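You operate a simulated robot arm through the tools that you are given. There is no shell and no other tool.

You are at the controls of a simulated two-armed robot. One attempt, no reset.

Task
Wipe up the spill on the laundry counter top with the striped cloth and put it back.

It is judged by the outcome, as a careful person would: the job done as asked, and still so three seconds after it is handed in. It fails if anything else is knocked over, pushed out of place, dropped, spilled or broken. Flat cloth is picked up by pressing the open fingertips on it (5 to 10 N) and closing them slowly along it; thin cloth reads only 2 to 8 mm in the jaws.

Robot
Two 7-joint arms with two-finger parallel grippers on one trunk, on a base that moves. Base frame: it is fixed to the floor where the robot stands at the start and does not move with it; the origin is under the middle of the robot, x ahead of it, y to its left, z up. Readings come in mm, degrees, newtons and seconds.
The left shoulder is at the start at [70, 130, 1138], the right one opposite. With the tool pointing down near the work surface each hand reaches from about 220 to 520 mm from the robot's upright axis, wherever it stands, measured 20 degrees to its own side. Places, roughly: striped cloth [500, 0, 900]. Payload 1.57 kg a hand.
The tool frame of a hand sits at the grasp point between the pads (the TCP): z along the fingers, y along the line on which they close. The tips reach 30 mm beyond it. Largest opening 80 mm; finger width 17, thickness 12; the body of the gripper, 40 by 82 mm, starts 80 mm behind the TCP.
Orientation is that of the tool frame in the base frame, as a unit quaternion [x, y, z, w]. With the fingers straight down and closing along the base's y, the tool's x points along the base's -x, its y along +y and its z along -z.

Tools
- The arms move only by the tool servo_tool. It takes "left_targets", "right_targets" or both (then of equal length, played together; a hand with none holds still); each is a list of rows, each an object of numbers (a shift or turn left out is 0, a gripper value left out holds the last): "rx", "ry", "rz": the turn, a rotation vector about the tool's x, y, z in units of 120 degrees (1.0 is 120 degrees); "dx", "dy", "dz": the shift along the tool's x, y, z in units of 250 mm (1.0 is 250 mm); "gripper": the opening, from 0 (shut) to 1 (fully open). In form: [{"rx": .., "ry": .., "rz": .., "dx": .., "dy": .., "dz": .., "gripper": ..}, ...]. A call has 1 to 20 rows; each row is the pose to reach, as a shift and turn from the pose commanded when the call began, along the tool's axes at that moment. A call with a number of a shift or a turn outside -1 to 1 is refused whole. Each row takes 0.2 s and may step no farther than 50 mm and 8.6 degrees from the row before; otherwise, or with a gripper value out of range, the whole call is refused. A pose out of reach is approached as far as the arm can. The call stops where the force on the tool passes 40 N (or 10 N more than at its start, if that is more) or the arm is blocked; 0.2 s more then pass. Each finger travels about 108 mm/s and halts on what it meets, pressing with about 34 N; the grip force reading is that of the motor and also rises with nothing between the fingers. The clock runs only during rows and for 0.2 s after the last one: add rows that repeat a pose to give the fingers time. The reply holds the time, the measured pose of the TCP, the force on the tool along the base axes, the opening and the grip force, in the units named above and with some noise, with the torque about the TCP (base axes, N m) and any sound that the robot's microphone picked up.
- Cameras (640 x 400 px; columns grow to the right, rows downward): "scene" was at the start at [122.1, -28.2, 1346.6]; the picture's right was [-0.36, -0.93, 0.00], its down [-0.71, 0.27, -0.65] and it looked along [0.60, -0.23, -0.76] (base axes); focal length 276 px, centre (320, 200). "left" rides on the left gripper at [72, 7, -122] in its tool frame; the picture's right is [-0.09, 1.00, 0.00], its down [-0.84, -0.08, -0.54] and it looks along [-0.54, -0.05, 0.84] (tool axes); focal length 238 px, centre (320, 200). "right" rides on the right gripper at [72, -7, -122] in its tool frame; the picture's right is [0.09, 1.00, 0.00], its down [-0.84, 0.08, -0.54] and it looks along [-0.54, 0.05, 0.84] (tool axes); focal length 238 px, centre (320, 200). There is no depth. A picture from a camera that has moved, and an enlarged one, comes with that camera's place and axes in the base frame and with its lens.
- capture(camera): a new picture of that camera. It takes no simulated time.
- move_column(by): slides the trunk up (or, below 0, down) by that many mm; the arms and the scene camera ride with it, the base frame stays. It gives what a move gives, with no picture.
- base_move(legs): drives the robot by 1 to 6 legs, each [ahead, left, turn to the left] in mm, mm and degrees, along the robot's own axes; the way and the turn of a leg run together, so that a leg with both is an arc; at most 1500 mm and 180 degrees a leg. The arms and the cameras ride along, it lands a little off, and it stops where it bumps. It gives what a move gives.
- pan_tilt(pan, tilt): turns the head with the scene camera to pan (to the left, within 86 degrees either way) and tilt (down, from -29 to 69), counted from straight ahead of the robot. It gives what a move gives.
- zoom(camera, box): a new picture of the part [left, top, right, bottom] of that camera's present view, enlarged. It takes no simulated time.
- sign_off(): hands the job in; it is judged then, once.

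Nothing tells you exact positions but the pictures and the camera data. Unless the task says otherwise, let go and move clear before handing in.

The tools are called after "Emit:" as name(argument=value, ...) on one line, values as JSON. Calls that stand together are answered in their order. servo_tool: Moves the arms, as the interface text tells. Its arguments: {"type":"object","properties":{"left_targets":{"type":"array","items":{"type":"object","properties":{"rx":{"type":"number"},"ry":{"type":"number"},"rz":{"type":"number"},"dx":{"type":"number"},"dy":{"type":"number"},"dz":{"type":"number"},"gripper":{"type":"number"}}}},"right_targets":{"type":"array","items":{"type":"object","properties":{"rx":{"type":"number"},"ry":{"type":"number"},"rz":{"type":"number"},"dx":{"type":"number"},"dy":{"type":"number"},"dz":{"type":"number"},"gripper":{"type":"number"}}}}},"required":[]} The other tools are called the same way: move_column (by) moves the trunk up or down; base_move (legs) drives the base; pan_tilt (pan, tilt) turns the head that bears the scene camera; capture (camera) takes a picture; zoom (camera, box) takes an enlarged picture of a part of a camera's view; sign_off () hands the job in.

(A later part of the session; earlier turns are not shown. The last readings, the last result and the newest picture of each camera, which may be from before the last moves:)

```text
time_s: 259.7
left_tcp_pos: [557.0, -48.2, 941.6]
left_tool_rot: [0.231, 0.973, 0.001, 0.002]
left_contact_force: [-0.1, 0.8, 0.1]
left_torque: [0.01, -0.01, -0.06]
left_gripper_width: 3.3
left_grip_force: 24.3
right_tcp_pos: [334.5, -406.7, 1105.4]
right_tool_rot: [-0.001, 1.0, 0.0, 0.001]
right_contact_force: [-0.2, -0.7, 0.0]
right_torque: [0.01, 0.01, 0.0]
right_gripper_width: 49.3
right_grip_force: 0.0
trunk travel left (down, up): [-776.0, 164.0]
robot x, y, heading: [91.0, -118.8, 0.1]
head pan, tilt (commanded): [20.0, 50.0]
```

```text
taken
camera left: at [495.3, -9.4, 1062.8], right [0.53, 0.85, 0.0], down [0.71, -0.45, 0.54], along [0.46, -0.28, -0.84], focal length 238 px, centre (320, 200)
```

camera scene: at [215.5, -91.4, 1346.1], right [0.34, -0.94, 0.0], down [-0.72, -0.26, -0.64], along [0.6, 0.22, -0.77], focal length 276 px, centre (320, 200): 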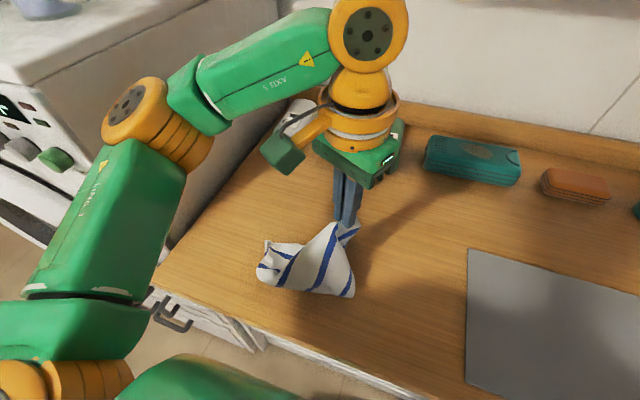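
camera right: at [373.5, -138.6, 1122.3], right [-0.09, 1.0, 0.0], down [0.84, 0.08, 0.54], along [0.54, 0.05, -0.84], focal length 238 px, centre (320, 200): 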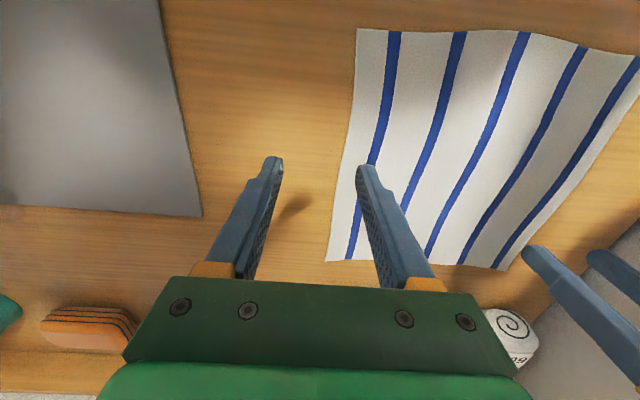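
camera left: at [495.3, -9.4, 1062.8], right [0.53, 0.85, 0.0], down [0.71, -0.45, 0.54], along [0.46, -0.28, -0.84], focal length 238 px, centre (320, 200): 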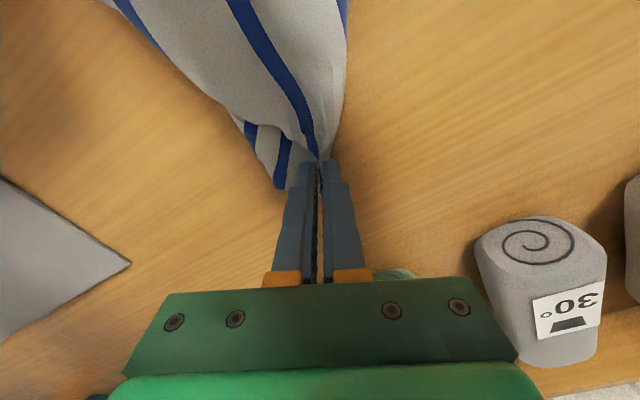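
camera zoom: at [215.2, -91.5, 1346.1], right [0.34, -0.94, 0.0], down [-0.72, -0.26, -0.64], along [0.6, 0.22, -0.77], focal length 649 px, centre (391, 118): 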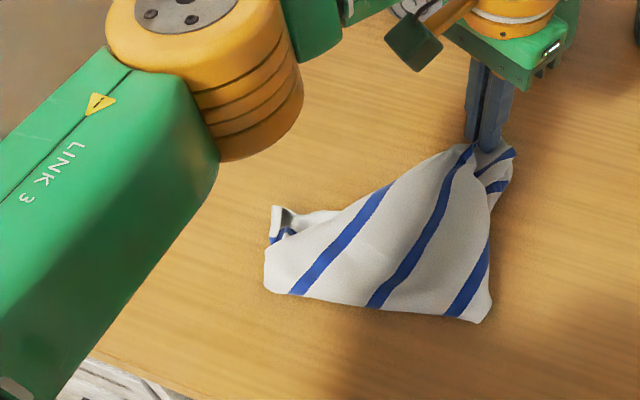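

I'll set it down here and open the fingers slowly to spread the gathered far edge sideways.

Emit:
servo_tool(left_targets=[{"dz": 0.012, "gripper": 0.0}, {"dz": 0.022, "gripper": 0.04}, {"dz": 0.026, "gripper": 0.1}, {"dz": 0.028, "gripper": 0.18}, {"dz": 0.03, "gripper": 0.26}, {"dz": 0.032, "gripper": 0.36}, {"dz": 0.034, "gripper": 0.46}, {"dz": 0.034, "gripper": 0.56}, {"dz": 0.034, "gripper": 0.66}, {"dz": 0.034, "gripper": 0.76}, {"dz": 0.034, "gripper": 0.86}, {"dz": 0.034, "gripper": 0.96}, {"dz": 0.034, "gripper": 1.0}, {"dz": 0.034, "gripper": 1.0}])

Emit:
servo_tool(left_targets=[{"dz": -0.08}, {"dz": -0.2, "dx": 0.03}, {"dz": -0.32, "dx": 0.1, "dy": -0.06, "gripper": 0}, {"dz": -0.36, "dx": 0.2, "dy": -0.2, "gripper": 0}, {"dz": -0.36, "dx": 0.25, "dy": -0.34, "gripper": 0}, {"dz": -0.36, "dx": 0.3, "dy": -0.48, "gripper": 0}, {"dz": -0.36, "dx": 0.3, "dy": -0.6, "gripper": 0}, {"dz": -0.36, "dx": 0.3, "dy": -0.6, "gripper": 0}])

Emit:
zoom(camera="scene", box=[220, 150, 400, 310])

```text
time_s: 262.7
left_tcp_pos: [557.4, -46.4, 932.4]
left_tool_rot: [0.231, 0.973, 0.002, 0.002]
left_contact_force: [0.1, 1.4, 3.4]
left_torque: [-0.15, 0.05, -0.01]
left_gripper_width: 79.1
left_grip_force: 0.1
right_tcp_pos: [333.9, -405.1, 1107.6]
right_tool_rot: [-0.001, 1.0, 0.001, 0.001]
right_contact_force: [-0.7, -0.7, 0.8]
right_torque: [-0.01, 0.02, 0.02]
right_gripper_width: 49.3
right_grip_force: 0.2
trunk travel left (down, up): [-776.0, 164.0]
robot x, y, heading: [94.4, -118.7, -0.0]
head pan, tilt (commanded): [20.0, 50.0]
```

```text
time_s: 264.5
left_tcp_pos: [423.4, -148.2, 1022.4]
left_tool_rot: [0.23, 0.973, 0.002, 0.001]
left_contact_force: [0.6, -0.6, 0.6]
left_torque: [-0.01, -0.02, 0.01]
left_gripper_width: 0.0
left_grip_force: 20.8
right_tcp_pos: [335.3, -405.3, 1105.8]
right_tool_rot: [0.0, 1.0, 0.0, 0.0]
right_contact_force: [-0.3, 0.2, 0.2]
right_torque: [0.01, 0.0, -0.01]
right_gripper_width: 49.4
right_grip_force: 0.0
trunk travel left (down, up): [-776.0, 164.0]
robot x, y, heading: [94.1, -119.7, 0.1]
head pan, tilt (commanded): [20.0, 50.0]
```

```text
2.50 times, centred on (310, 230) of scene
camera zoom: at [215.6, -91.1, 1346.1], right [0.34, -0.94, 0.0], down [-0.72, -0.26, -0.64], along [0.6, 0.22, -0.77], focal length 690 px, centre (345, 125)
```

zoom: 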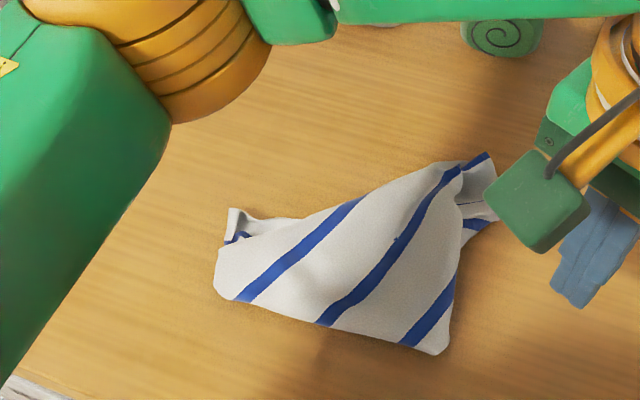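

Emit:
servo_tool(left_targets=[{"dy": -0.15}, {"dy": -0.3}, {"dy": -0.42}, {"dy": -0.42}])

Emit:
zoom(camera="scene", box=[260, 180, 390, 290])

Emit:
capture(camera="left")

```text
time_s: 265.5
left_tcp_pos: [376.0, -241.2, 1020.8]
left_tool_rot: [0.228, 0.974, -0.001, 0.002]
left_contact_force: [0.6, 0.6, 0.4]
left_torque: [0.02, 0.04, -0.01]
left_gripper_width: 0.1
left_grip_force: 21.6
left hand out of reach, approached as far as the arm can: row 3
right_tcp_pos: [334.8, -405.1, 1105.9]
right_tool_rot: [0.0, 1.0, 0.0, 0.002]
right_contact_force: [0.1, -0.8, -0.8]
right_torque: [-0.02, 0.0, -0.01]
right_gripper_width: 49.5
right_grip_force: 0.0
trunk travel left (down, up): [-776.0, 164.0]
robot x, y, heading: [94.8, -121.7, 0.1]
head pan, tilt (commanded): [20.0, 50.0]
```

```text
3.64 times, centred on (325, 235) of scene
camera zoom: at [215.1, -91.3, 1346.1], right [0.34, -0.94, 0.0], down [-0.72, -0.26, -0.64], along [0.6, 0.22, -0.77], focal length 1003 px, centre (302, 73)
```

zoom: 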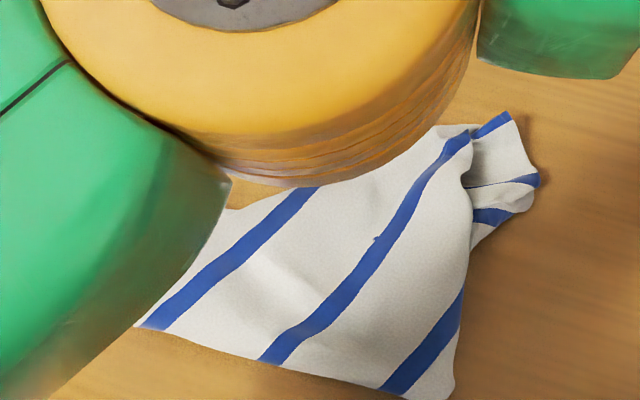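

```text
taken
camera left: at [313.5, -203.4, 1143.9], right [0.52, 0.85, 0.0], down [0.71, -0.44, 0.55], along [0.46, -0.29, -0.84], focal length 238 px, centre (320, 200)
```

left: 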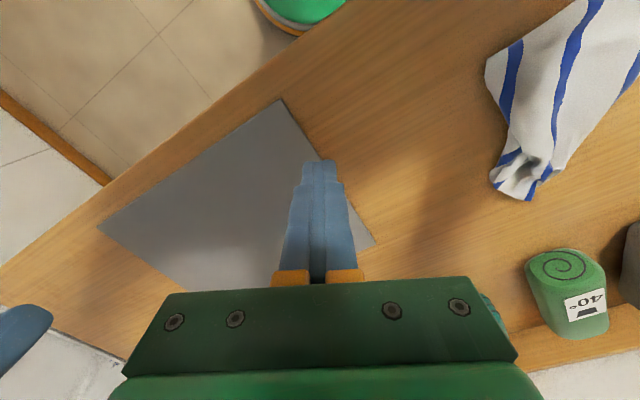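

I'll bring the hand back over the left part to see how it's folded there.

Emit:
servo_tool(left_targets=[{"rz": -0.05, "dy": 0.12}, {"rz": -0.1, "dy": 0.28}, {"rz": -0.15, "dy": 0.44}, {"rz": -0.2, "dy": 0.6}, {"rz": -0.225, "dy": 0.76}, {"rz": -0.225, "dy": 0.9}, {"rz": -0.225, "dy": 0.96, "dx": 0.05}, {"rz": -0.225, "dy": 0.96, "dx": 0.15}, {"rz": -0.225, "dy": 0.96, "dx": 0.25}, {"rz": -0.225, "dy": 0.96, "dx": 0.3}])

Emit:
capture(camera="left")

Emit:
capture(camera="scene")

```text
time_s: 267.7
left_tcp_pos: [415.1, 9.0, 1021.0]
left_tool_rot: [-0.003, 1.0, 0.002, 0.0]
left_contact_force: [-0.1, -0.6, 0.9]
left_torque: [-0.02, 0.01, 0.02]
left_gripper_width: 0.1
left_grip_force: 21.7
right_tcp_pos: [333.8, -406.0, 1106.5]
right_tool_rot: [-0.001, 1.0, 0.0, 0.001]
right_contact_force: [0.3, 0.6, -0.7]
right_torque: [0.02, -0.01, 0.01]
right_gripper_width: 49.7
right_grip_force: 0.1
trunk travel left (down, up): [-776.0, 164.0]
robot x, y, heading: [92.4, -115.8, -0.2]
head pan, tilt (commanded): [20.0, 50.0]
```

```text
taken
camera left: at [343.2, 16.0, 1142.6], right [0.09, 1.0, 0.0], down [0.84, -0.07, 0.54], along [0.54, -0.04, -0.84], focal length 238 px, centre (320, 200)
```

left: 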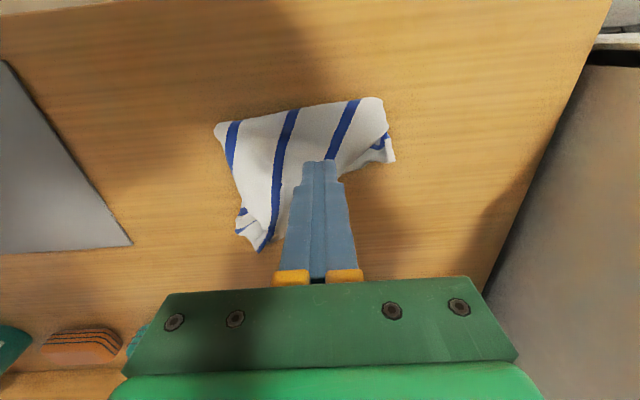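

```text
taken
camera scene: at [215.1, -91.2, 1346.1], right [0.34, -0.94, 0.0], down [-0.72, -0.26, -0.64], along [0.6, 0.22, -0.77], focal length 276 px, centre (320, 200)
```

scene: 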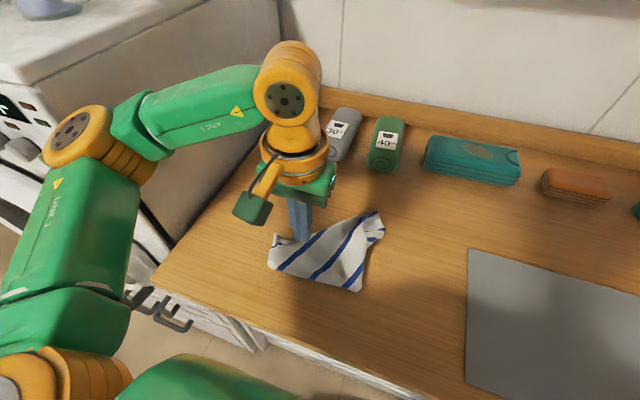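

Emit:
servo_tool(left_targets=[{"dy": -0.12, "dx": 0.04}, {"dy": -0.25, "dx": 0.08}, {"dy": -0.38, "dx": 0.12}, {"dy": -0.45, "dx": 0.15}, {"dy": -0.45, "dx": 0.15}])

Emit:
zoom(camera="left", box=[280, 40, 520, 220])

Emit:
zoom(camera="scene", box=[250, 190, 390, 300])

```text
time_s: 268.9
left_tcp_pos: [379.4, -105.6, 1019.6]
left_tool_rot: [-0.003, 1.0, 0.001, 0.001]
left_contact_force: [0.1, -0.5, 0.8]
left_torque: [-0.02, -0.05, 0.03]
left_gripper_width: 0.0
left_grip_force: 21.2
right_tcp_pos: [333.1, -404.9, 1106.5]
right_tool_rot: [-0.001, 1.0, 0.0, 0.001]
right_contact_force: [0.6, -0.1, -0.2]
right_torque: [-0.03, -0.03, 0.0]
right_gripper_width: 49.7
right_grip_force: 0.1
trunk travel left (down, up): [-776.0, 164.0]
robot x, y, heading: [92.6, -115.2, 0.1]
head pan, tilt (commanded): [20.0, 50.0]
```

```text
2.22 times, centred on (400, 130) of left
camera zoom: at [306.2, -98.4, 1142.3], right [0.09, 1.0, 0.0], down [0.84, -0.07, 0.54], along [0.54, -0.04, -0.84], focal length 530 px, centre (142, 356)
```

zoom: 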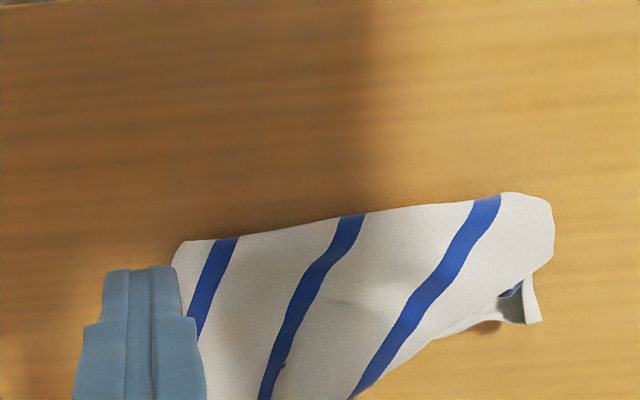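

```text
3.64 times, centred on (320, 245) of scene
camera zoom: at [215.4, -91.1, 1346.1], right [0.34, -0.94, 0.0], down [-0.72, -0.26, -0.64], along [0.6, 0.22, -0.77], focal length 1003 px, centre (320, 36)
```

zoom: 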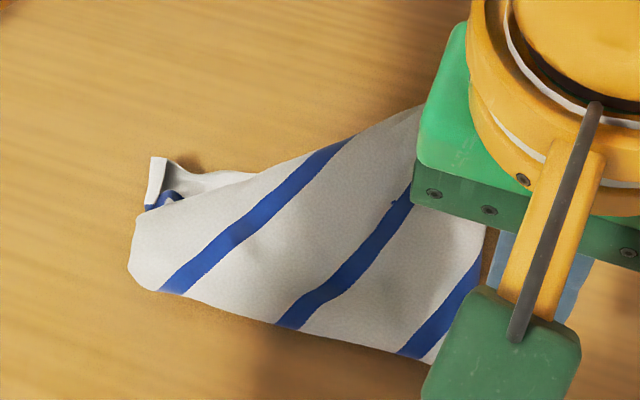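

The near boundary is a smooth fold with more cloth tucked under it. I'll pinch that near fold in the middle (about [410, −10]), lift it so the tucked part drops open, and lay it back toward the robot side.

Emit:
servo_tool(left_targets=[{"dx": -0.04, "dy": 0.12, "gripper": 0.62}, {"dx": -0.08, "dy": 0.25, "dz": 0.06, "gripper": 0.62}, {"dx": -0.124, "dy": 0.384, "dz": 0.16, "gripper": 0.62}, {"dx": -0.124, "dy": 0.384, "dz": 0.26, "gripper": 0.62}, {"dx": -0.124, "dy": 0.384, "dz": 0.32, "gripper": 0.62}, {"dx": -0.124, "dy": 0.384, "dz": 0.34, "gripper": 0.62}, {"dx": -0.124, "dy": 0.384, "dz": 0.34, "gripper": 0.62}])

Emit:
zoom(camera="left", box=[180, 60, 460, 240])

```text
time_s: 270.5
left_tcp_pos: [408.8, -8.4, 937.5]
left_tool_rot: [-0.003, 1.0, 0.002, 0.002]
left_contact_force: [0.3, -0.6, -0.1]
left_torque: [0.01, 0.02, -0.01]
left_gripper_width: 49.7
left_grip_force: 0.1
right_tcp_pos: [333.7, -405.3, 1105.9]
right_tool_rot: [0.0, 1.0, 0.0, 0.001]
right_contact_force: [-1.0, -0.6, -0.6]
right_torque: [0.0, -0.01, 0.03]
right_gripper_width: 49.6
right_grip_force: 0.1
trunk travel left (down, up): [-776.0, 164.0]
robot x, y, heading: [93.1, -114.2, -0.0]
head pan, tilt (commanded): [20.0, 50.0]
```

```text
2.22 times, centred on (320, 150) of left
camera zoom: at [335.6, -1.4, 1059.5], right [0.09, 1.0, 0.0], down [0.84, -0.07, 0.54], along [0.54, -0.04, -0.84], focal length 530 px, centre (320, 311)
```

zoom: 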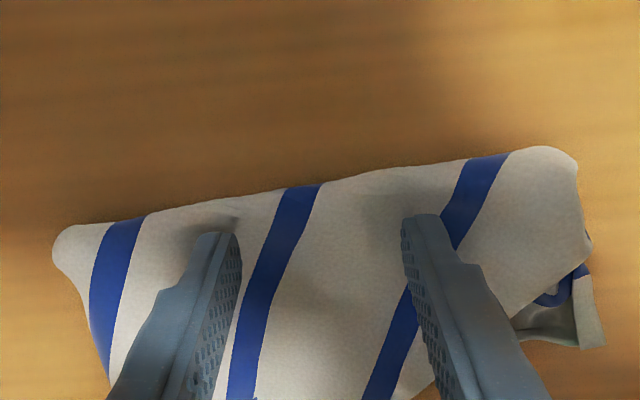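

Emit:
servo_tool(left_targets=[{"dz": 0.008}, {"dz": 0.014}, {"dz": 0.018}, {"dz": 0.018}])

```text
time_s: 271.5
left_tcp_pos: [407.6, -7.4, 932.0]
left_tool_rot: [-0.003, 1.0, 0.002, 0.002]
left_contact_force: [0.1, 0.2, 3.4]
left_torque: [0.05, 0.01, 0.0]
left_gripper_width: 49.5
left_grip_force: 0.1
right_tcp_pos: [333.8, -406.2, 1105.6]
right_tool_rot: [-0.001, 1.0, 0.0, 0.001]
right_contact_force: [-0.8, 0.4, -0.9]
right_torque: [-0.02, -0.02, -0.03]
right_gripper_width: 49.8
right_grip_force: 0.0
trunk travel left (down, up): [-776.0, 164.0]
robot x, y, heading: [94.8, -116.0, -0.0]
head pan, tilt (commanded): [20.0, 50.0]
```

Emit:
servo_tool(left_targets=[{"dz": 0.0015, "gripper": 0.57}, {"dz": 0.0015, "gripper": 0.51}, {"dz": 0.0015, "gripper": 0.45}, {"dz": 0.0015, "gripper": 0.39}, {"dz": 0.0015, "gripper": 0.33}, {"dz": 0.0015, "gripper": 0.27}, {"dz": 0.0015, "gripper": 0.21}, {"dz": 0.0015, "gripper": 0.15}, {"dz": 0.0015, "gripper": 0.09}, {"dz": 0.0015, "gripper": 0.04}, {"dz": 0.0015, "gripper": 0.0}, {"dz": 0.0015, "gripper": 0.0}, {"dz": 0.0015, "gripper": 0.0}])

Emit:
servo_tool(left_targets=[{"dz": -0.06, "gripper": 0}, {"dz": -0.15, "gripper": 0}, {"dz": -0.25, "gripper": 0}, {"dz": -0.35, "gripper": 0}, {"dz": -0.45, "gripper": 0}, {"dz": -0.55, "dx": 0.03, "gripper": 0}, {"dz": -0.62, "dx": 0.08, "gripper": 0}, {"dz": -0.62, "dx": 0.08, "gripper": 0}])

Emit:
zoom(camera="scene", box=[210, 170, 390, 330])

Emit:
capture(camera="left")

```text
time_s: 274.3
left_tcp_pos: [409.2, -10.2, 932.5]
left_tool_rot: [-0.003, 1.0, 0.002, 0.002]
left_contact_force: [1.4, -0.3, 9.3]
left_torque: [-0.02, 0.0, 0.02]
left_gripper_width: 4.4
left_grip_force: 25.0
right_tcp_pos: [332.7, -406.1, 1106.5]
right_tool_rot: [-0.001, 1.0, 0.0, 0.001]
right_contact_force: [0.1, 0.3, 0.8]
right_torque: [0.01, -0.04, -0.01]
right_gripper_width: 49.8
right_grip_force: 0.1
trunk travel left (down, up): [-776.0, 164.0]
robot x, y, heading: [93.8, -114.3, 0.0]
head pan, tilt (commanded): [20.0, 50.0]
```

```text
time_s: 276.1
left_tcp_pos: [390.8, -6.1, 1086.8]
left_tool_rot: [-0.003, 1.0, 0.002, 0.001]
left_contact_force: [-1.3, 0.5, 0.3]
left_torque: [0.02, -0.01, -0.01]
left_gripper_width: 3.8
left_grip_force: 24.3
right_tcp_pos: [335.1, -406.6, 1106.2]
right_tool_rot: [-0.001, 1.0, 0.0, 0.0]
right_contact_force: [-0.5, 0.7, 0.1]
right_torque: [-0.03, 0.01, 0.01]
right_gripper_width: 49.8
right_grip_force: 0.1
trunk travel left (down, up): [-776.0, 164.0]
robot x, y, heading: [95.7, -116.1, 0.3]
head pan, tilt (commanded): [20.0, 50.0]
```

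```text
2.50 times, centred on (300, 250) of scene
camera zoom: at [215.6, -91.5, 1346.1], right [0.34, -0.94, 0.0], down [-0.72, -0.26, -0.64], along [0.6, 0.22, -0.77], focal length 690 px, centre (370, 75)
```

zoom: 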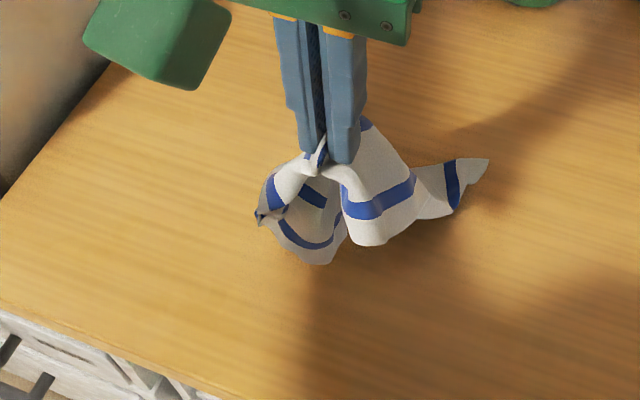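

```text
taken
camera left: at [317.9, -0.2, 1208.5], right [0.09, 1.0, 0.0], down [0.84, -0.07, 0.54], along [0.54, -0.04, -0.84], focal length 238 px, centre (320, 200)
```

left: 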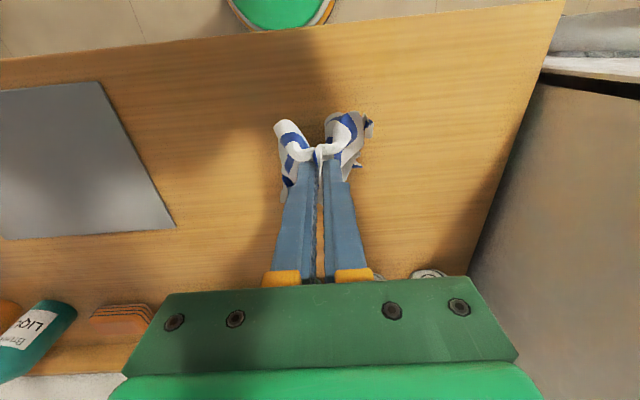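

I now hold the cloth by its middle. Plan: set it down, pinch one exposed corner, raise the trunk so it hangs free, and then lay it out with the arm held still while the base moves diagonally back-left and the trunk lowers — that should lay it flat. First, set it down and release.

Emit:
servo_tool(left_targets=[{"dz": 0.1, "gripper": 0}, {"dz": 0.22, "gripper": 0}, {"dz": 0.34, "gripper": 0}, {"dz": 0.46, "gripper": 0}, {"dz": 0.54, "gripper": 0}, {"dz": 0.57, "gripper": 0.1}, {"dz": 0.57, "gripper": 0.3}, {"dz": 0.57, "gripper": 0.5}, {"dz": 0.5, "gripper": 0.5}, {"dz": 0.35, "gripper": 0.5}, {"dz": 0.2, "gripper": 0.5}, {"dz": 0.1, "gripper": 0.5, "dx": 0.1}, {"dz": 0.1, "gripper": 0.5, "dx": 0.2, "dy": 0.1}, {"dz": 0.1, "gripper": 0.5, "dx": 0.2, "dy": 0.25}, {"dz": 0.1, "gripper": 0.5, "dx": 0.2, "dy": 0.4}, {"dz": 0.1, "gripper": 0.5, "dx": 0.2, "dy": 0.4}])

Emit:
zoom(camera="scene", box=[230, 170, 390, 310])

Emit:
zoom(camera="left", box=[120, 40, 360, 220])

```text
time_s: 279.5
left_tcp_pos: [340.7, 88.0, 1060.3]
left_tool_rot: [-0.003, 1.0, 0.001, 0.001]
left_contact_force: [0.0, -0.4, -1.1]
left_torque: [-0.01, 0.03, 0.0]
left_gripper_width: 40.0
left_grip_force: 0.0
right_tcp_pos: [333.7, -405.7, 1105.1]
right_tool_rot: [-0.001, 1.0, 0.001, 0.0]
right_contact_force: [0.5, -0.3, 0.6]
right_torque: [-0.02, -0.01, 0.04]
right_gripper_width: 49.5
right_grip_force: 0.0
trunk travel left (down, up): [-776.0, 164.0]
robot x, y, heading: [91.5, -119.7, -0.3]
head pan, tilt (commanded): [20.0, 50.0]
```

```text
2.86 times, centred on (310, 240) of scene
camera zoom: at [215.5, -92.2, 1346.1], right [0.34, -0.94, 0.0], down [-0.72, -0.26, -0.64], along [0.6, 0.22, -0.77], focal length 788 px, centre (349, 86)
```

zoom: 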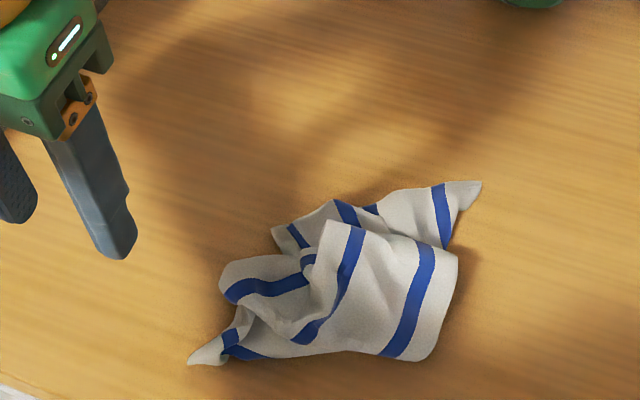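

```text
2.22 times, centred on (240, 130) of left
camera zoom: at [268.5, 94.2, 1181.8], right [0.09, 1.0, 0.0], down [0.84, -0.07, 0.54], along [0.54, -0.04, -0.84], focal length 530 px, centre (498, 356)
```

zoom: 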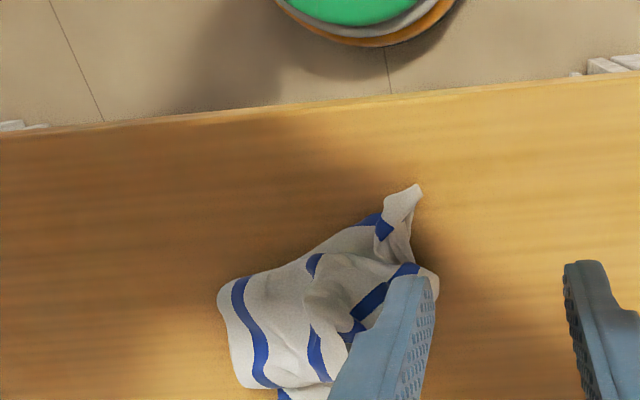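

Two true corners stick out; the near-left tongue at about [353, 38] is easiest. I'll turn the hand to straddle it and pinch it.

Emit:
servo_tool(left_targets=[{"dx": -0.01, "dy": -0.05, "dz": 0.05, "rz": 0.06, "gripper": 0.38}, {"dx": -0.02, "dy": -0.1, "dz": 0.1, "rz": 0.12, "gripper": 0.38}, {"dx": -0.03, "dy": -0.15, "dz": 0.18, "rz": 0.18, "gripper": 0.38}, {"dx": -0.04, "dy": -0.18, "dz": 0.26, "rz": 0.24, "gripper": 0.38}, {"dx": -0.048, "dy": -0.2, "dz": 0.34, "rz": 0.3, "gripper": 0.38}, {"dx": -0.048, "dy": -0.2, "dz": 0.42, "rz": 0.3, "gripper": 0.38}, {"dx": -0.048, "dy": -0.2, "dz": 0.45, "rz": 0.3, "gripper": 0.38}, {"dx": -0.048, "dy": -0.2, "dz": 0.45, "rz": 0.3, "gripper": 0.38}])

Emit:
zoom(camera="left", box=[200, 60, 440, 220])

```text
time_s: 281.3
left_tcp_pos: [350.6, 40.1, 949.1]
left_tool_rot: [0.307, 0.952, 0.002, 0.001]
left_contact_force: [0.8, -0.1, 0.0]
left_torque: [0.0, -0.01, -0.02]
left_gripper_width: 30.5
left_grip_force: 0.1
right_tcp_pos: [333.8, -405.1, 1106.6]
right_tool_rot: [0.0, 1.0, 0.001, 0.001]
right_contact_force: [0.7, 0.2, 0.5]
right_torque: [0.03, 0.0, -0.01]
right_gripper_width: 49.6
right_grip_force: 0.2
trunk travel left (down, up): [-776.0, 164.0]
robot x, y, heading: [90.3, -119.0, -0.0]
head pan, tilt (commanded): [20.0, 50.0]
```

```text
2.50 times, centred on (320, 140) of left
camera zoom: at [295.9, 87.4, 1071.2], right [0.66, 0.76, 0.0], down [0.63, -0.55, 0.54], along [0.41, -0.35, -0.84], focal length 596 px, centre (320, 350)
```

zoom: 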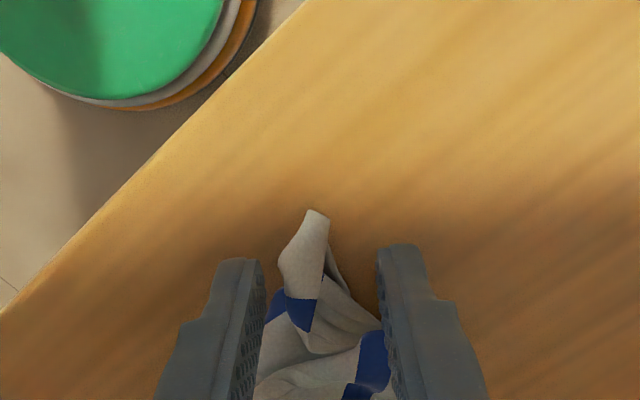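

Emit:
servo_tool(left_targets=[{"dz": 0.03}, {"dz": 0.055}, {"dz": 0.066}, {"dz": 0.07}, {"dz": 0.07}])

Emit:
servo_tool(left_targets=[{"gripper": 0.34}, {"gripper": 0.3}, {"gripper": 0.26}, {"gripper": 0.22}, {"gripper": 0.18}, {"gripper": 0.14}, {"gripper": 0.1}, {"gripper": 0.06}, {"gripper": 0.03}, {"gripper": 0.0}, {"gripper": 0.0}, {"gripper": 0.0}])

Emit:
zoom(camera="left", box=[200, 60, 440, 220])

```text
time_s: 282.5
left_tcp_pos: [352.9, 40.8, 931.2]
left_tool_rot: [0.306, 0.952, 0.002, 0.0]
left_contact_force: [-0.1, -0.2, 0.2]
left_torque: [-0.02, 0.02, 0.01]
left_gripper_width: 30.4
left_grip_force: 0.0
right_tcp_pos: [335.0, -405.6, 1106.2]
right_tool_rot: [0.0, 1.0, 0.001, 0.0]
right_contact_force: [-0.2, 0.3, -0.5]
right_torque: [-0.01, 0.01, 0.0]
right_gripper_width: 49.7
right_grip_force: 0.1
trunk travel left (down, up): [-776.0, 164.0]
robot x, y, heading: [93.1, -121.1, -0.0]
head pan, tilt (commanded): [20.0, 50.0]
```

```text
time_s: 285.1
left_tcp_pos: [351.6, 40.0, 931.8]
left_tool_rot: [0.307, 0.952, 0.002, 0.001]
left_contact_force: [-1.0, 0.1, 0.5]
left_torque: [-0.04, 0.02, 0.01]
left_gripper_width: 2.4
left_grip_force: 24.8
right_tcp_pos: [333.9, -405.6, 1106.2]
right_tool_rot: [-0.001, 1.0, 0.0, 0.0]
right_contact_force: [0.4, -0.4, -0.1]
right_torque: [0.02, 0.01, 0.01]
right_gripper_width: 49.9
right_grip_force: 0.1
trunk travel left (down, up): [-776.0, 164.0]
robot x, y, heading: [95.5, -118.8, 0.0]
head pan, tilt (commanded): [20.0, 50.0]
```

```text
2.50 times, centred on (320, 140) of left
camera zoom: at [296.2, 87.8, 1053.9], right [0.66, 0.76, 0.0], down [0.63, -0.55, 0.54], along [0.41, -0.35, -0.84], focal length 596 px, centre (320, 350)
```

zoom: 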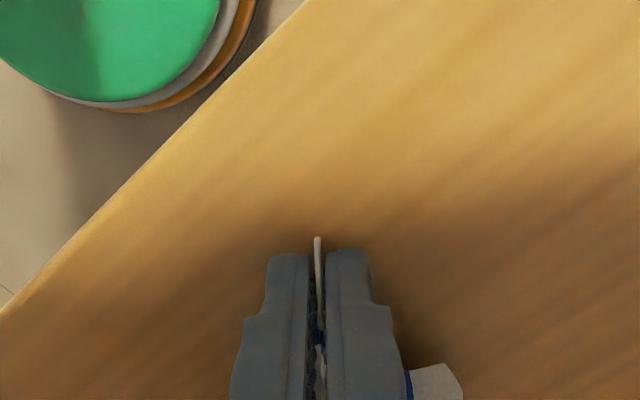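

I hold that single corner (2.4 mm). Now I'll lift it with the arm and the trunk so that the cloth hangs completely free.

Emit:
servo_tool(left_targets=[{"dz": -0.08, "gripper": 0}, {"dz": -0.18, "gripper": 0}, {"dz": -0.28, "gripper": 0}, {"dz": -0.38, "gripper": 0}, {"dz": -0.48, "gripper": 0}, {"dz": -0.58, "gripper": 0}, {"dz": -0.68, "gripper": 0}, {"dz": -0.76, "gripper": 0}, {"dz": -0.8, "gripper": 0}, {"dz": -0.8, "gripper": 0}])

Emit:
base_move(legs=[[0, -80, 0]])

Emit:
move_column(by=160)

Emit:
capture(camera="scene")

Emit:
capture(camera="left")

```text
time_s: 287.3
left_tcp_pos: [351.9, 40.1, 1131.5]
left_tool_rot: [0.306, 0.952, 0.002, 0.0]
left_contact_force: [0.1, 0.6, 0.0]
left_torque: [-0.01, 0.02, -0.01]
left_gripper_width: 2.5
left_grip_force: 24.2
right_tcp_pos: [333.2, -405.7, 1105.5]
right_tool_rot: [-0.001, 1.0, 0.0, 0.0]
right_contact_force: [0.7, 0.0, 0.2]
right_torque: [0.0, 0.03, 0.0]
right_gripper_width: 49.7
right_grip_force: 0.0
trunk travel left (down, up): [-776.0, 164.0]
robot x, y, heading: [93.2, -116.4, 0.2]
head pan, tilt (commanded): [20.0, 50.0]
```

```text
time_s: 288.4
left_tcp_pos: [352.6, -33.2, 1129.6]
left_tool_rot: [0.306, 0.952, -0.001, 0.0]
left_contact_force: [-0.1, 0.9, -0.2]
left_torque: [-0.04, -0.01, 0.02]
left_gripper_width: 2.7
left_grip_force: 24.0
right_tcp_pos: [334.4, -478.9, 1107.8]
right_tool_rot: [-0.002, 1.0, -0.001, 0.001]
right_contact_force: [-0.1, 0.5, -0.3]
right_torque: [-0.04, 0.02, 0.0]
right_gripper_width: 49.5
right_grip_force: 0.2
trunk travel left (down, up): [-776.0, 164.0]
robot x, y, heading: [91.4, -193.8, 0.0]
head pan, tilt (commanded): [20.0, 50.0]
```

```text
time_s: 290.2
left_tcp_pos: [352.4, -37.7, 1290.5]
left_tool_rot: [0.306, 0.952, 0.001, 0.0]
left_contact_force: [-0.4, -1.6, -0.5]
left_torque: [-0.02, 0.02, 0.01]
left_gripper_width: 2.5
left_grip_force: 23.9
right_tcp_pos: [334.2, -483.7, 1266.9]
right_tool_rot: [-0.002, 1.0, 0.0, 0.001]
right_contact_force: [-1.1, 1.1, 0.0]
right_torque: [-0.03, -0.03, 0.0]
right_gripper_width: 49.6
right_grip_force: 0.0
trunk travel left (down, up): [-936.0, 4.0]
robot x, y, heading: [89.8, -193.8, 0.1]
head pan, tilt (commanded): [20.0, 50.0]
```

```text
taken
camera scene: at [215.4, -169.2, 1506.1], right [0.34, -0.94, 0.0], down [-0.72, -0.26, -0.64], along [0.6, 0.22, -0.77], focal length 276 px, centre (320, 200)
```

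scene: 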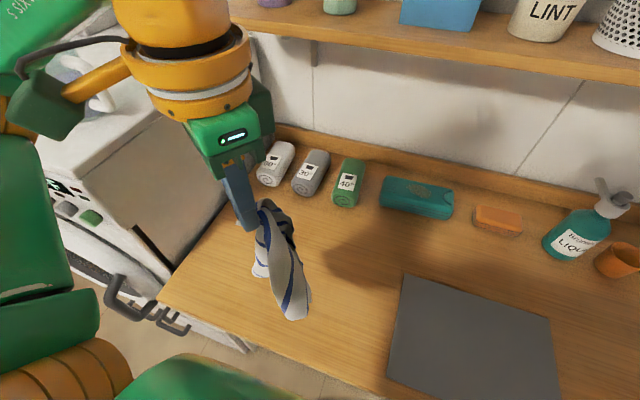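

```text
taken
camera left: at [296.1, 9.8, 1412.9], right [0.65, 0.76, 0.0], down [0.63, -0.55, 0.54], along [0.41, -0.35, -0.84], focal length 238 px, centre (320, 200)
```

left: 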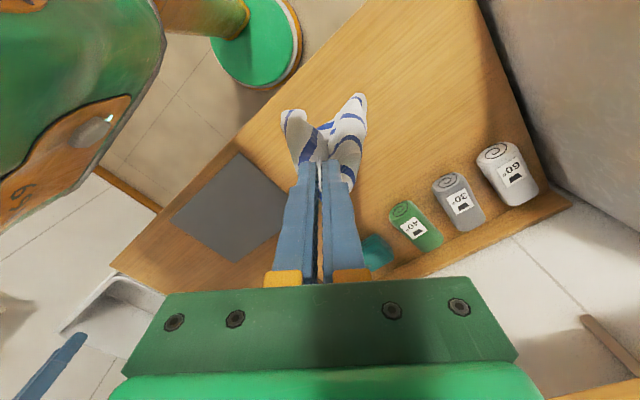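

The cloth hangs freely from its corner. I'll bring the arm to a comfortable forward pose and drive to the starting spot, so the opposite corner comes down at about [480, −190].

Emit:
servo_tool(left_targets=[{"dx": -0.06, "gripper": 0}, {"dx": -0.13, "gripper": 0}, {"dx": -0.2, "gripper": 0}, {"dx": -0.27, "gripper": 0}, {"dx": -0.34, "gripper": 0}, {"dx": -0.41, "gripper": 0}, {"dx": -0.48, "gripper": 0}, {"dx": -0.54, "gripper": 0}, {"dx": -0.584, "gripper": 0}, {"dx": -0.584, "gripper": 0}])

Emit:
base_move(legs=[[10, -66, 0]])

Emit:
capture(camera="scene")

Emit:
zoom(camera="scene", box=[230, 90, 410, 260])

Emit:
zoom(camera="left", box=[230, 60, 430, 200])

```text
time_s: 292.4
left_tcp_pos: [470.8, -124.0, 1290.0]
left_tool_rot: [0.306, 0.952, 0.002, 0.001]
left_contact_force: [0.1, 0.1, -0.7]
left_torque: [0.03, 0.04, 0.02]
left_gripper_width: 2.4
left_grip_force: 23.7
right_tcp_pos: [334.3, -483.5, 1266.8]
right_tool_rot: [-0.002, 1.0, 0.0, 0.001]
right_contact_force: [0.0, 0.1, 0.5]
right_torque: [0.01, 0.0, -0.02]
right_gripper_width: 49.4
right_grip_force: 0.1
trunk travel left (down, up): [-936.0, 4.0]
robot x, y, heading: [93.4, -192.3, -0.1]
head pan, tilt (commanded): [20.0, 50.0]
```

```text
time_s: 293.4
left_tcp_pos: [478.5, -176.6, 1290.9]
left_tool_rot: [0.305, 0.952, -0.003, 0.003]
left_contact_force: [0.0, 1.0, -0.2]
left_torque: [-0.1, -0.01, -0.02]
left_gripper_width: 2.7
left_grip_force: 23.8
right_tcp_pos: [344.1, -538.4, 1270.0]
right_tool_rot: [-0.003, 1.0, -0.004, 0.0]
right_contact_force: [-0.6, -0.6, -0.5]
right_torque: [-0.1, -0.01, -0.01]
right_gripper_width: 49.6
right_grip_force: 0.1
trunk travel left (down, up): [-936.0, 4.0]
robot x, y, heading: [104.3, -258.9, 0.3]
head pan, tilt (commanded): [20.0, 50.0]
```

```text
taken
camera scene: at [223.6, -221.4, 1506.0], right [0.35, -0.94, 0.01], down [-0.72, -0.27, -0.64], along [0.6, 0.21, -0.77], focal length 276 px, centre (320, 200)
```

scene: 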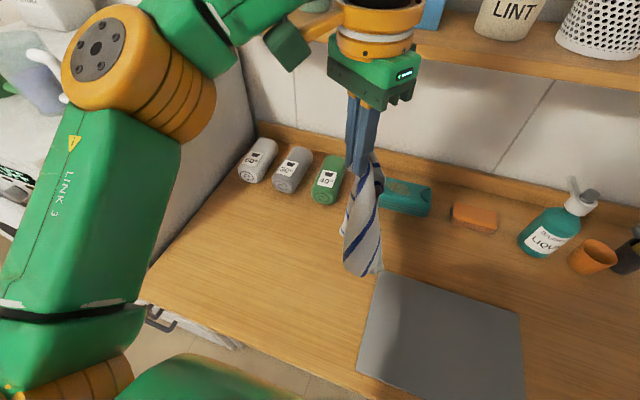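

```text
2.35 times, centred on (320, 175) of scene
camera zoom: at [223.6, -221.4, 1506.0], right [0.35, -0.94, 0.01], down [-0.72, -0.27, -0.64], along [0.6, 0.21, -0.77], focal length 649 px, centre (320, 259)
```

zoom: 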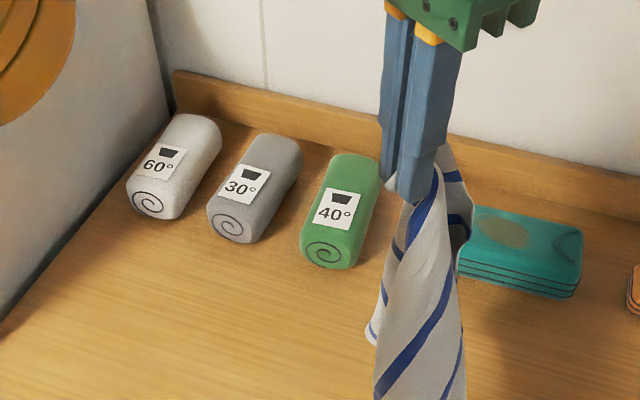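

```text
2.86 times, centred on (330, 130) of left
camera zoom: at [423.3, -129.0, 1412.0], right [0.65, 0.76, 0.0], down [0.63, -0.55, 0.55], along [0.41, -0.36, -0.84], focal length 681 px, centre (291, 400)
```

zoom: 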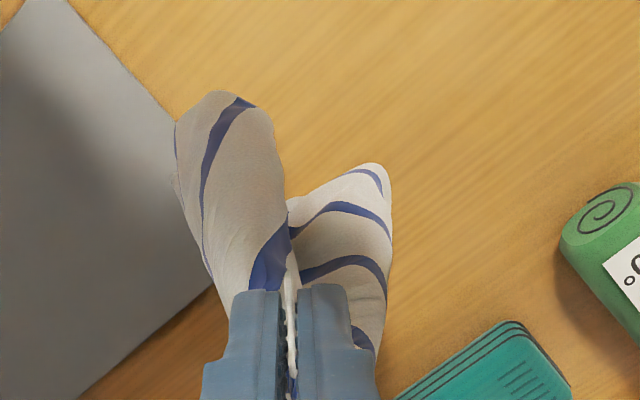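

The cloth hangs in two lobes, roughly near-right and far-left, which suits the laying direction; I'll turn the hand another 26° to align it and lower the trunk until the bottom corner touches.

Emit:
servo_tool(left_targets=[{"rz": 0.04, "gripper": 0}, {"rz": 0.08, "gripper": 0}, {"rz": 0.12, "gripper": 0}, {"rz": 0.16, "gripper": 0}, {"rz": 0.2, "gripper": 0}, {"rz": 0.22, "gripper": 0}, {"rz": 0.22, "gripper": 0}, {"rz": 0.22, "gripper": 0}])

Emit:
move_column(by=-35)

Emit:
capture(camera="scene")

Emit:
zoom(camera="left", box=[230, 60, 430, 200])

```text
time_s: 295.2
left_tcp_pos: [450.7, -195.1, 1273.5]
left_tool_rot: [0.515, 0.857, 0.001, 0.002]
left_contact_force: [-0.4, 0.5, 0.3]
left_torque: [0.0, 0.0, 0.0]
left_gripper_width: 2.5
left_grip_force: 24.3
left hand out of reach, approached as far as the arm can: row 3, 4, 5, 6, 7, 8
right_tcp_pos: [345.2, -549.2, 1266.0]
right_tool_rot: [-0.003, 1.0, 0.0, 0.0]
right_contact_force: [0.0, 0.0, -0.2]
right_torque: [-0.01, 0.03, -0.01]
right_gripper_width: 49.4
right_grip_force: 0.1
trunk travel left (down, up): [-936.0, 4.0]
robot x, y, heading: [101.6, -261.6, 0.5]
head pan, tilt (commanded): [20.0, 50.0]
```

```text
time_s: 296.0
left_tcp_pos: [450.9, -195.0, 1238.6]
left_tool_rot: [0.514, 0.858, 0.001, 0.001]
left_contact_force: [-0.4, 0.5, -1.6]
left_torque: [0.02, 0.02, 0.0]
left_gripper_width: 2.6
left_grip_force: 24.4
right_tcp_pos: [345.0, -547.5, 1231.5]
right_tool_rot: [-0.002, 1.0, 0.0, 0.001]
right_contact_force: [0.2, -0.4, 0.0]
right_torque: [-0.03, 0.0, -0.03]
right_gripper_width: 49.7
right_grip_force: 0.1
trunk travel left (down, up): [-901.0, 39.0]
robot x, y, heading: [101.3, -261.4, 0.4]
head pan, tilt (commanded): [20.0, 50.0]
```

```text
taken
camera scene: at [225.8, -234.1, 1471.0], right [0.34, -0.94, 0.0], down [-0.72, -0.26, -0.64], along [0.6, 0.22, -0.77], focal length 276 px, centre (320, 200)
```

scene: 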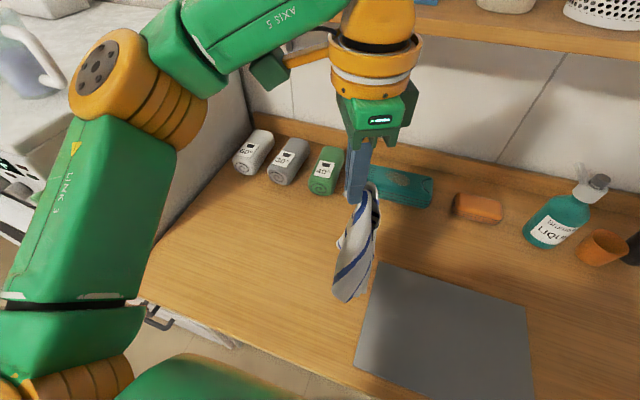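

```text
2.86 times, centred on (330, 130) of left
camera zoom: at [421.6, -127.8, 1360.0], right [0.92, 0.39, 0.0], down [0.32, -0.78, 0.54], along [0.21, -0.5, -0.84], focal length 681 px, centre (291, 400)
```

zoom: 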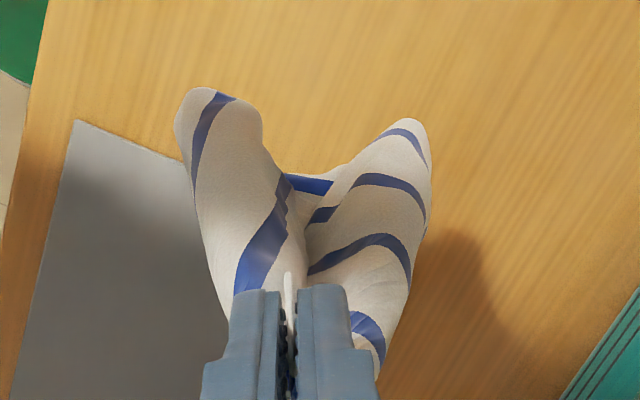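

Two lobes now hang to the near and far sides as wanted, with the bottom corner touching. I'll lay the cloth out leftward in steps: base back-left, then trunk down.

Emit:
base_move(legs=[[-30, 76, 0]])

Emit:
move_column(by=-15)

Emit:
base_move(legs=[[-27, 70, 0]])

Emit:
move_column(by=-31)

Emit:
capture(camera="scene")

```text
time_s: 297.1
left_tcp_pos: [424.1, -129.1, 1237.5]
left_tool_rot: [0.514, 0.858, 0.004, -0.002]
left_contact_force: [-0.2, -0.8, -0.3]
left_torque: [0.04, 0.02, 0.06]
left_gripper_width: 2.7
left_grip_force: 24.4
right_tcp_pos: [317.3, -481.6, 1228.3]
right_tool_rot: [-0.002, 1.0, 0.004, -0.001]
right_contact_force: [-0.2, -0.6, 0.6]
right_torque: [0.06, 0.01, 0.0]
right_gripper_width: 49.5
right_grip_force: 0.1
trunk travel left (down, up): [-901.0, 39.0]
robot x, y, heading: [74.9, -182.6, 0.2]
head pan, tilt (commanded): [20.0, 50.0]
```

```text
time_s: 297.7
left_tcp_pos: [422.4, -122.6, 1222.6]
left_tool_rot: [0.515, 0.857, 0.003, 0.0]
left_contact_force: [0.6, -0.4, -0.4]
left_torque: [0.01, 0.01, 0.01]
left_gripper_width: 2.6
left_grip_force: 23.9
right_tcp_pos: [316.3, -475.9, 1215.2]
right_tool_rot: [-0.002, 1.0, 0.002, 0.0]
right_contact_force: [-0.2, -0.1, -0.4]
right_torque: [-0.01, 0.02, 0.01]
right_gripper_width: 49.5
right_grip_force: 0.2
trunk travel left (down, up): [-886.0, 54.0]
robot x, y, heading: [75.4, -188.0, -0.1]
head pan, tilt (commanded): [20.0, 50.0]
```

```text
time_s: 298.7
left_tcp_pos: [397.4, -60.7, 1222.0]
left_tool_rot: [0.515, 0.857, 0.004, -0.003]
left_contact_force: [-0.2, 0.1, 0.4]
left_torque: [0.08, 0.04, 0.05]
left_gripper_width: 2.5
left_grip_force: 23.7
right_tcp_pos: [290.9, -413.3, 1214.2]
right_tool_rot: [-0.002, 1.0, 0.005, -0.001]
right_contact_force: [0.4, -0.2, 0.5]
right_torque: [0.05, 0.0, -0.02]
right_gripper_width: 49.7
right_grip_force: 0.1
trunk travel left (down, up): [-886.0, 54.0]
robot x, y, heading: [45.0, -119.8, 0.0]
head pan, tilt (commanded): [20.0, 50.0]
```

```text
time_s: 299.5
left_tcp_pos: [394.9, -53.3, 1192.6]
left_tool_rot: [0.515, 0.857, 0.002, 0.0]
left_contact_force: [0.3, -0.6, 0.4]
left_torque: [0.0, -0.01, 0.05]
left_gripper_width: 2.7
left_grip_force: 23.7
right_tcp_pos: [288.2, -406.1, 1184.5]
right_tool_rot: [-0.001, 1.0, 0.0, -0.001]
right_contact_force: [0.5, 0.5, 0.6]
right_torque: [-0.03, 0.02, 0.0]
right_gripper_width: 49.8
right_grip_force: 0.1
trunk travel left (down, up): [-855.0, 85.0]
robot x, y, heading: [48.5, -117.7, -0.1]
head pan, tilt (commanded): [20.0, 50.0]
```

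```text
taken
camera scene: at [169.3, -92.3, 1425.0], right [0.34, -0.94, 0.0], down [-0.72, -0.26, -0.64], along [0.6, 0.22, -0.77], focal length 276 px, centre (320, 200)
```

scene: 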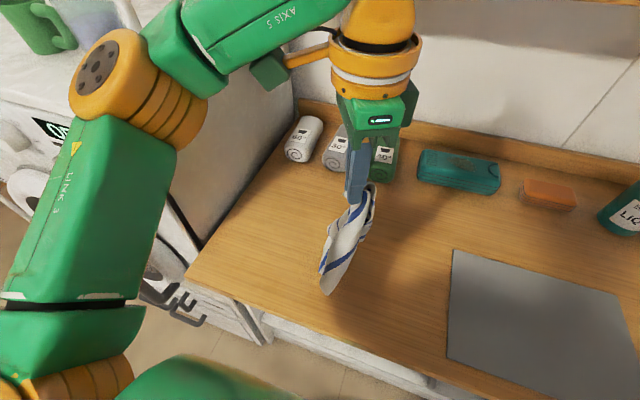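

The cloth wasn't touching yet and just travelled along. Its bottom reaches the counter at this height, so I'll go back to the right starting spot and repeat the laying from there.

Emit:
base_move(legs=[[45, -112, 0]])

Emit:
move_column(by=-15)

Emit:
capture(camera="scene")

Emit:
zoom(camera="left", box=[210, 40, 450, 200])

```text
time_s: 300.7
left_tcp_pos: [437.3, -160.2, 1191.0]
left_tool_rot: [0.516, 0.856, 0.0, 0.003]
left_contact_force: [-0.1, -0.4, -1.0]
left_torque: [-0.02, -0.01, 0.01]
left_gripper_width: 2.6
left_grip_force: 24.4
right_tcp_pos: [329.6, -511.0, 1187.0]
right_tool_rot: [-0.001, 1.0, -0.002, 0.001]
right_contact_force: [0.3, 0.3, -0.1]
right_torque: [0.0, 0.03, -0.01]
right_gripper_width: 49.9
right_grip_force: 0.1
trunk travel left (down, up): [-855.0, 85.0]
robot x, y, heading: [87.5, -225.8, -0.2]
head pan, tilt (commanded): [20.0, 50.0]
```

```text
time_s: 301.3
left_tcp_pos: [438.0, -161.6, 1176.8]
left_tool_rot: [0.515, 0.857, 0.001, 0.0]
left_contact_force: [0.4, 0.8, -0.5]
left_torque: [0.01, 0.0, 0.03]
left_gripper_width: 2.7
left_grip_force: 24.0
right_tcp_pos: [330.7, -514.0, 1170.5]
right_tool_rot: [0.0, 1.0, 0.0, 0.001]
right_contact_force: [0.5, -0.4, -0.7]
right_torque: [-0.04, 0.0, -0.02]
right_gripper_width: 49.5
right_grip_force: 0.1
trunk travel left (down, up): [-840.0, 100.0]
robot x, y, heading: [93.3, -225.9, -0.2]
head pan, tilt (commanded): [20.0, 50.0]
```

```text
taken
camera scene: at [213.1, -199.8, 1410.0], right [0.34, -0.94, 0.0], down [-0.72, -0.26, -0.64], along [0.6, 0.22, -0.77], focal length 276 px, centre (320, 200)
```

scene: 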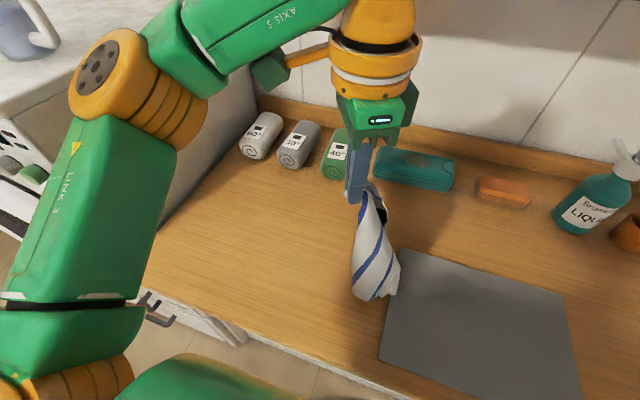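

```text
2.50 times, centred on (330, 120) of left
camera zoom: at [409.4, -94.7, 1299.0], right [0.92, 0.38, 0.0], down [0.32, -0.78, 0.54], along [0.21, -0.5, -0.84], focal length 596 px, centre (295, 400)
```

zoom: 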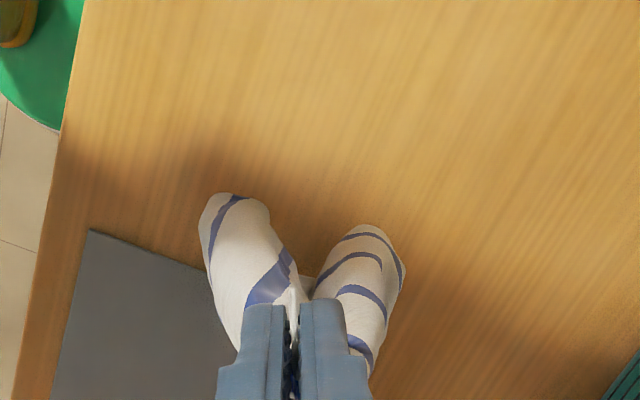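

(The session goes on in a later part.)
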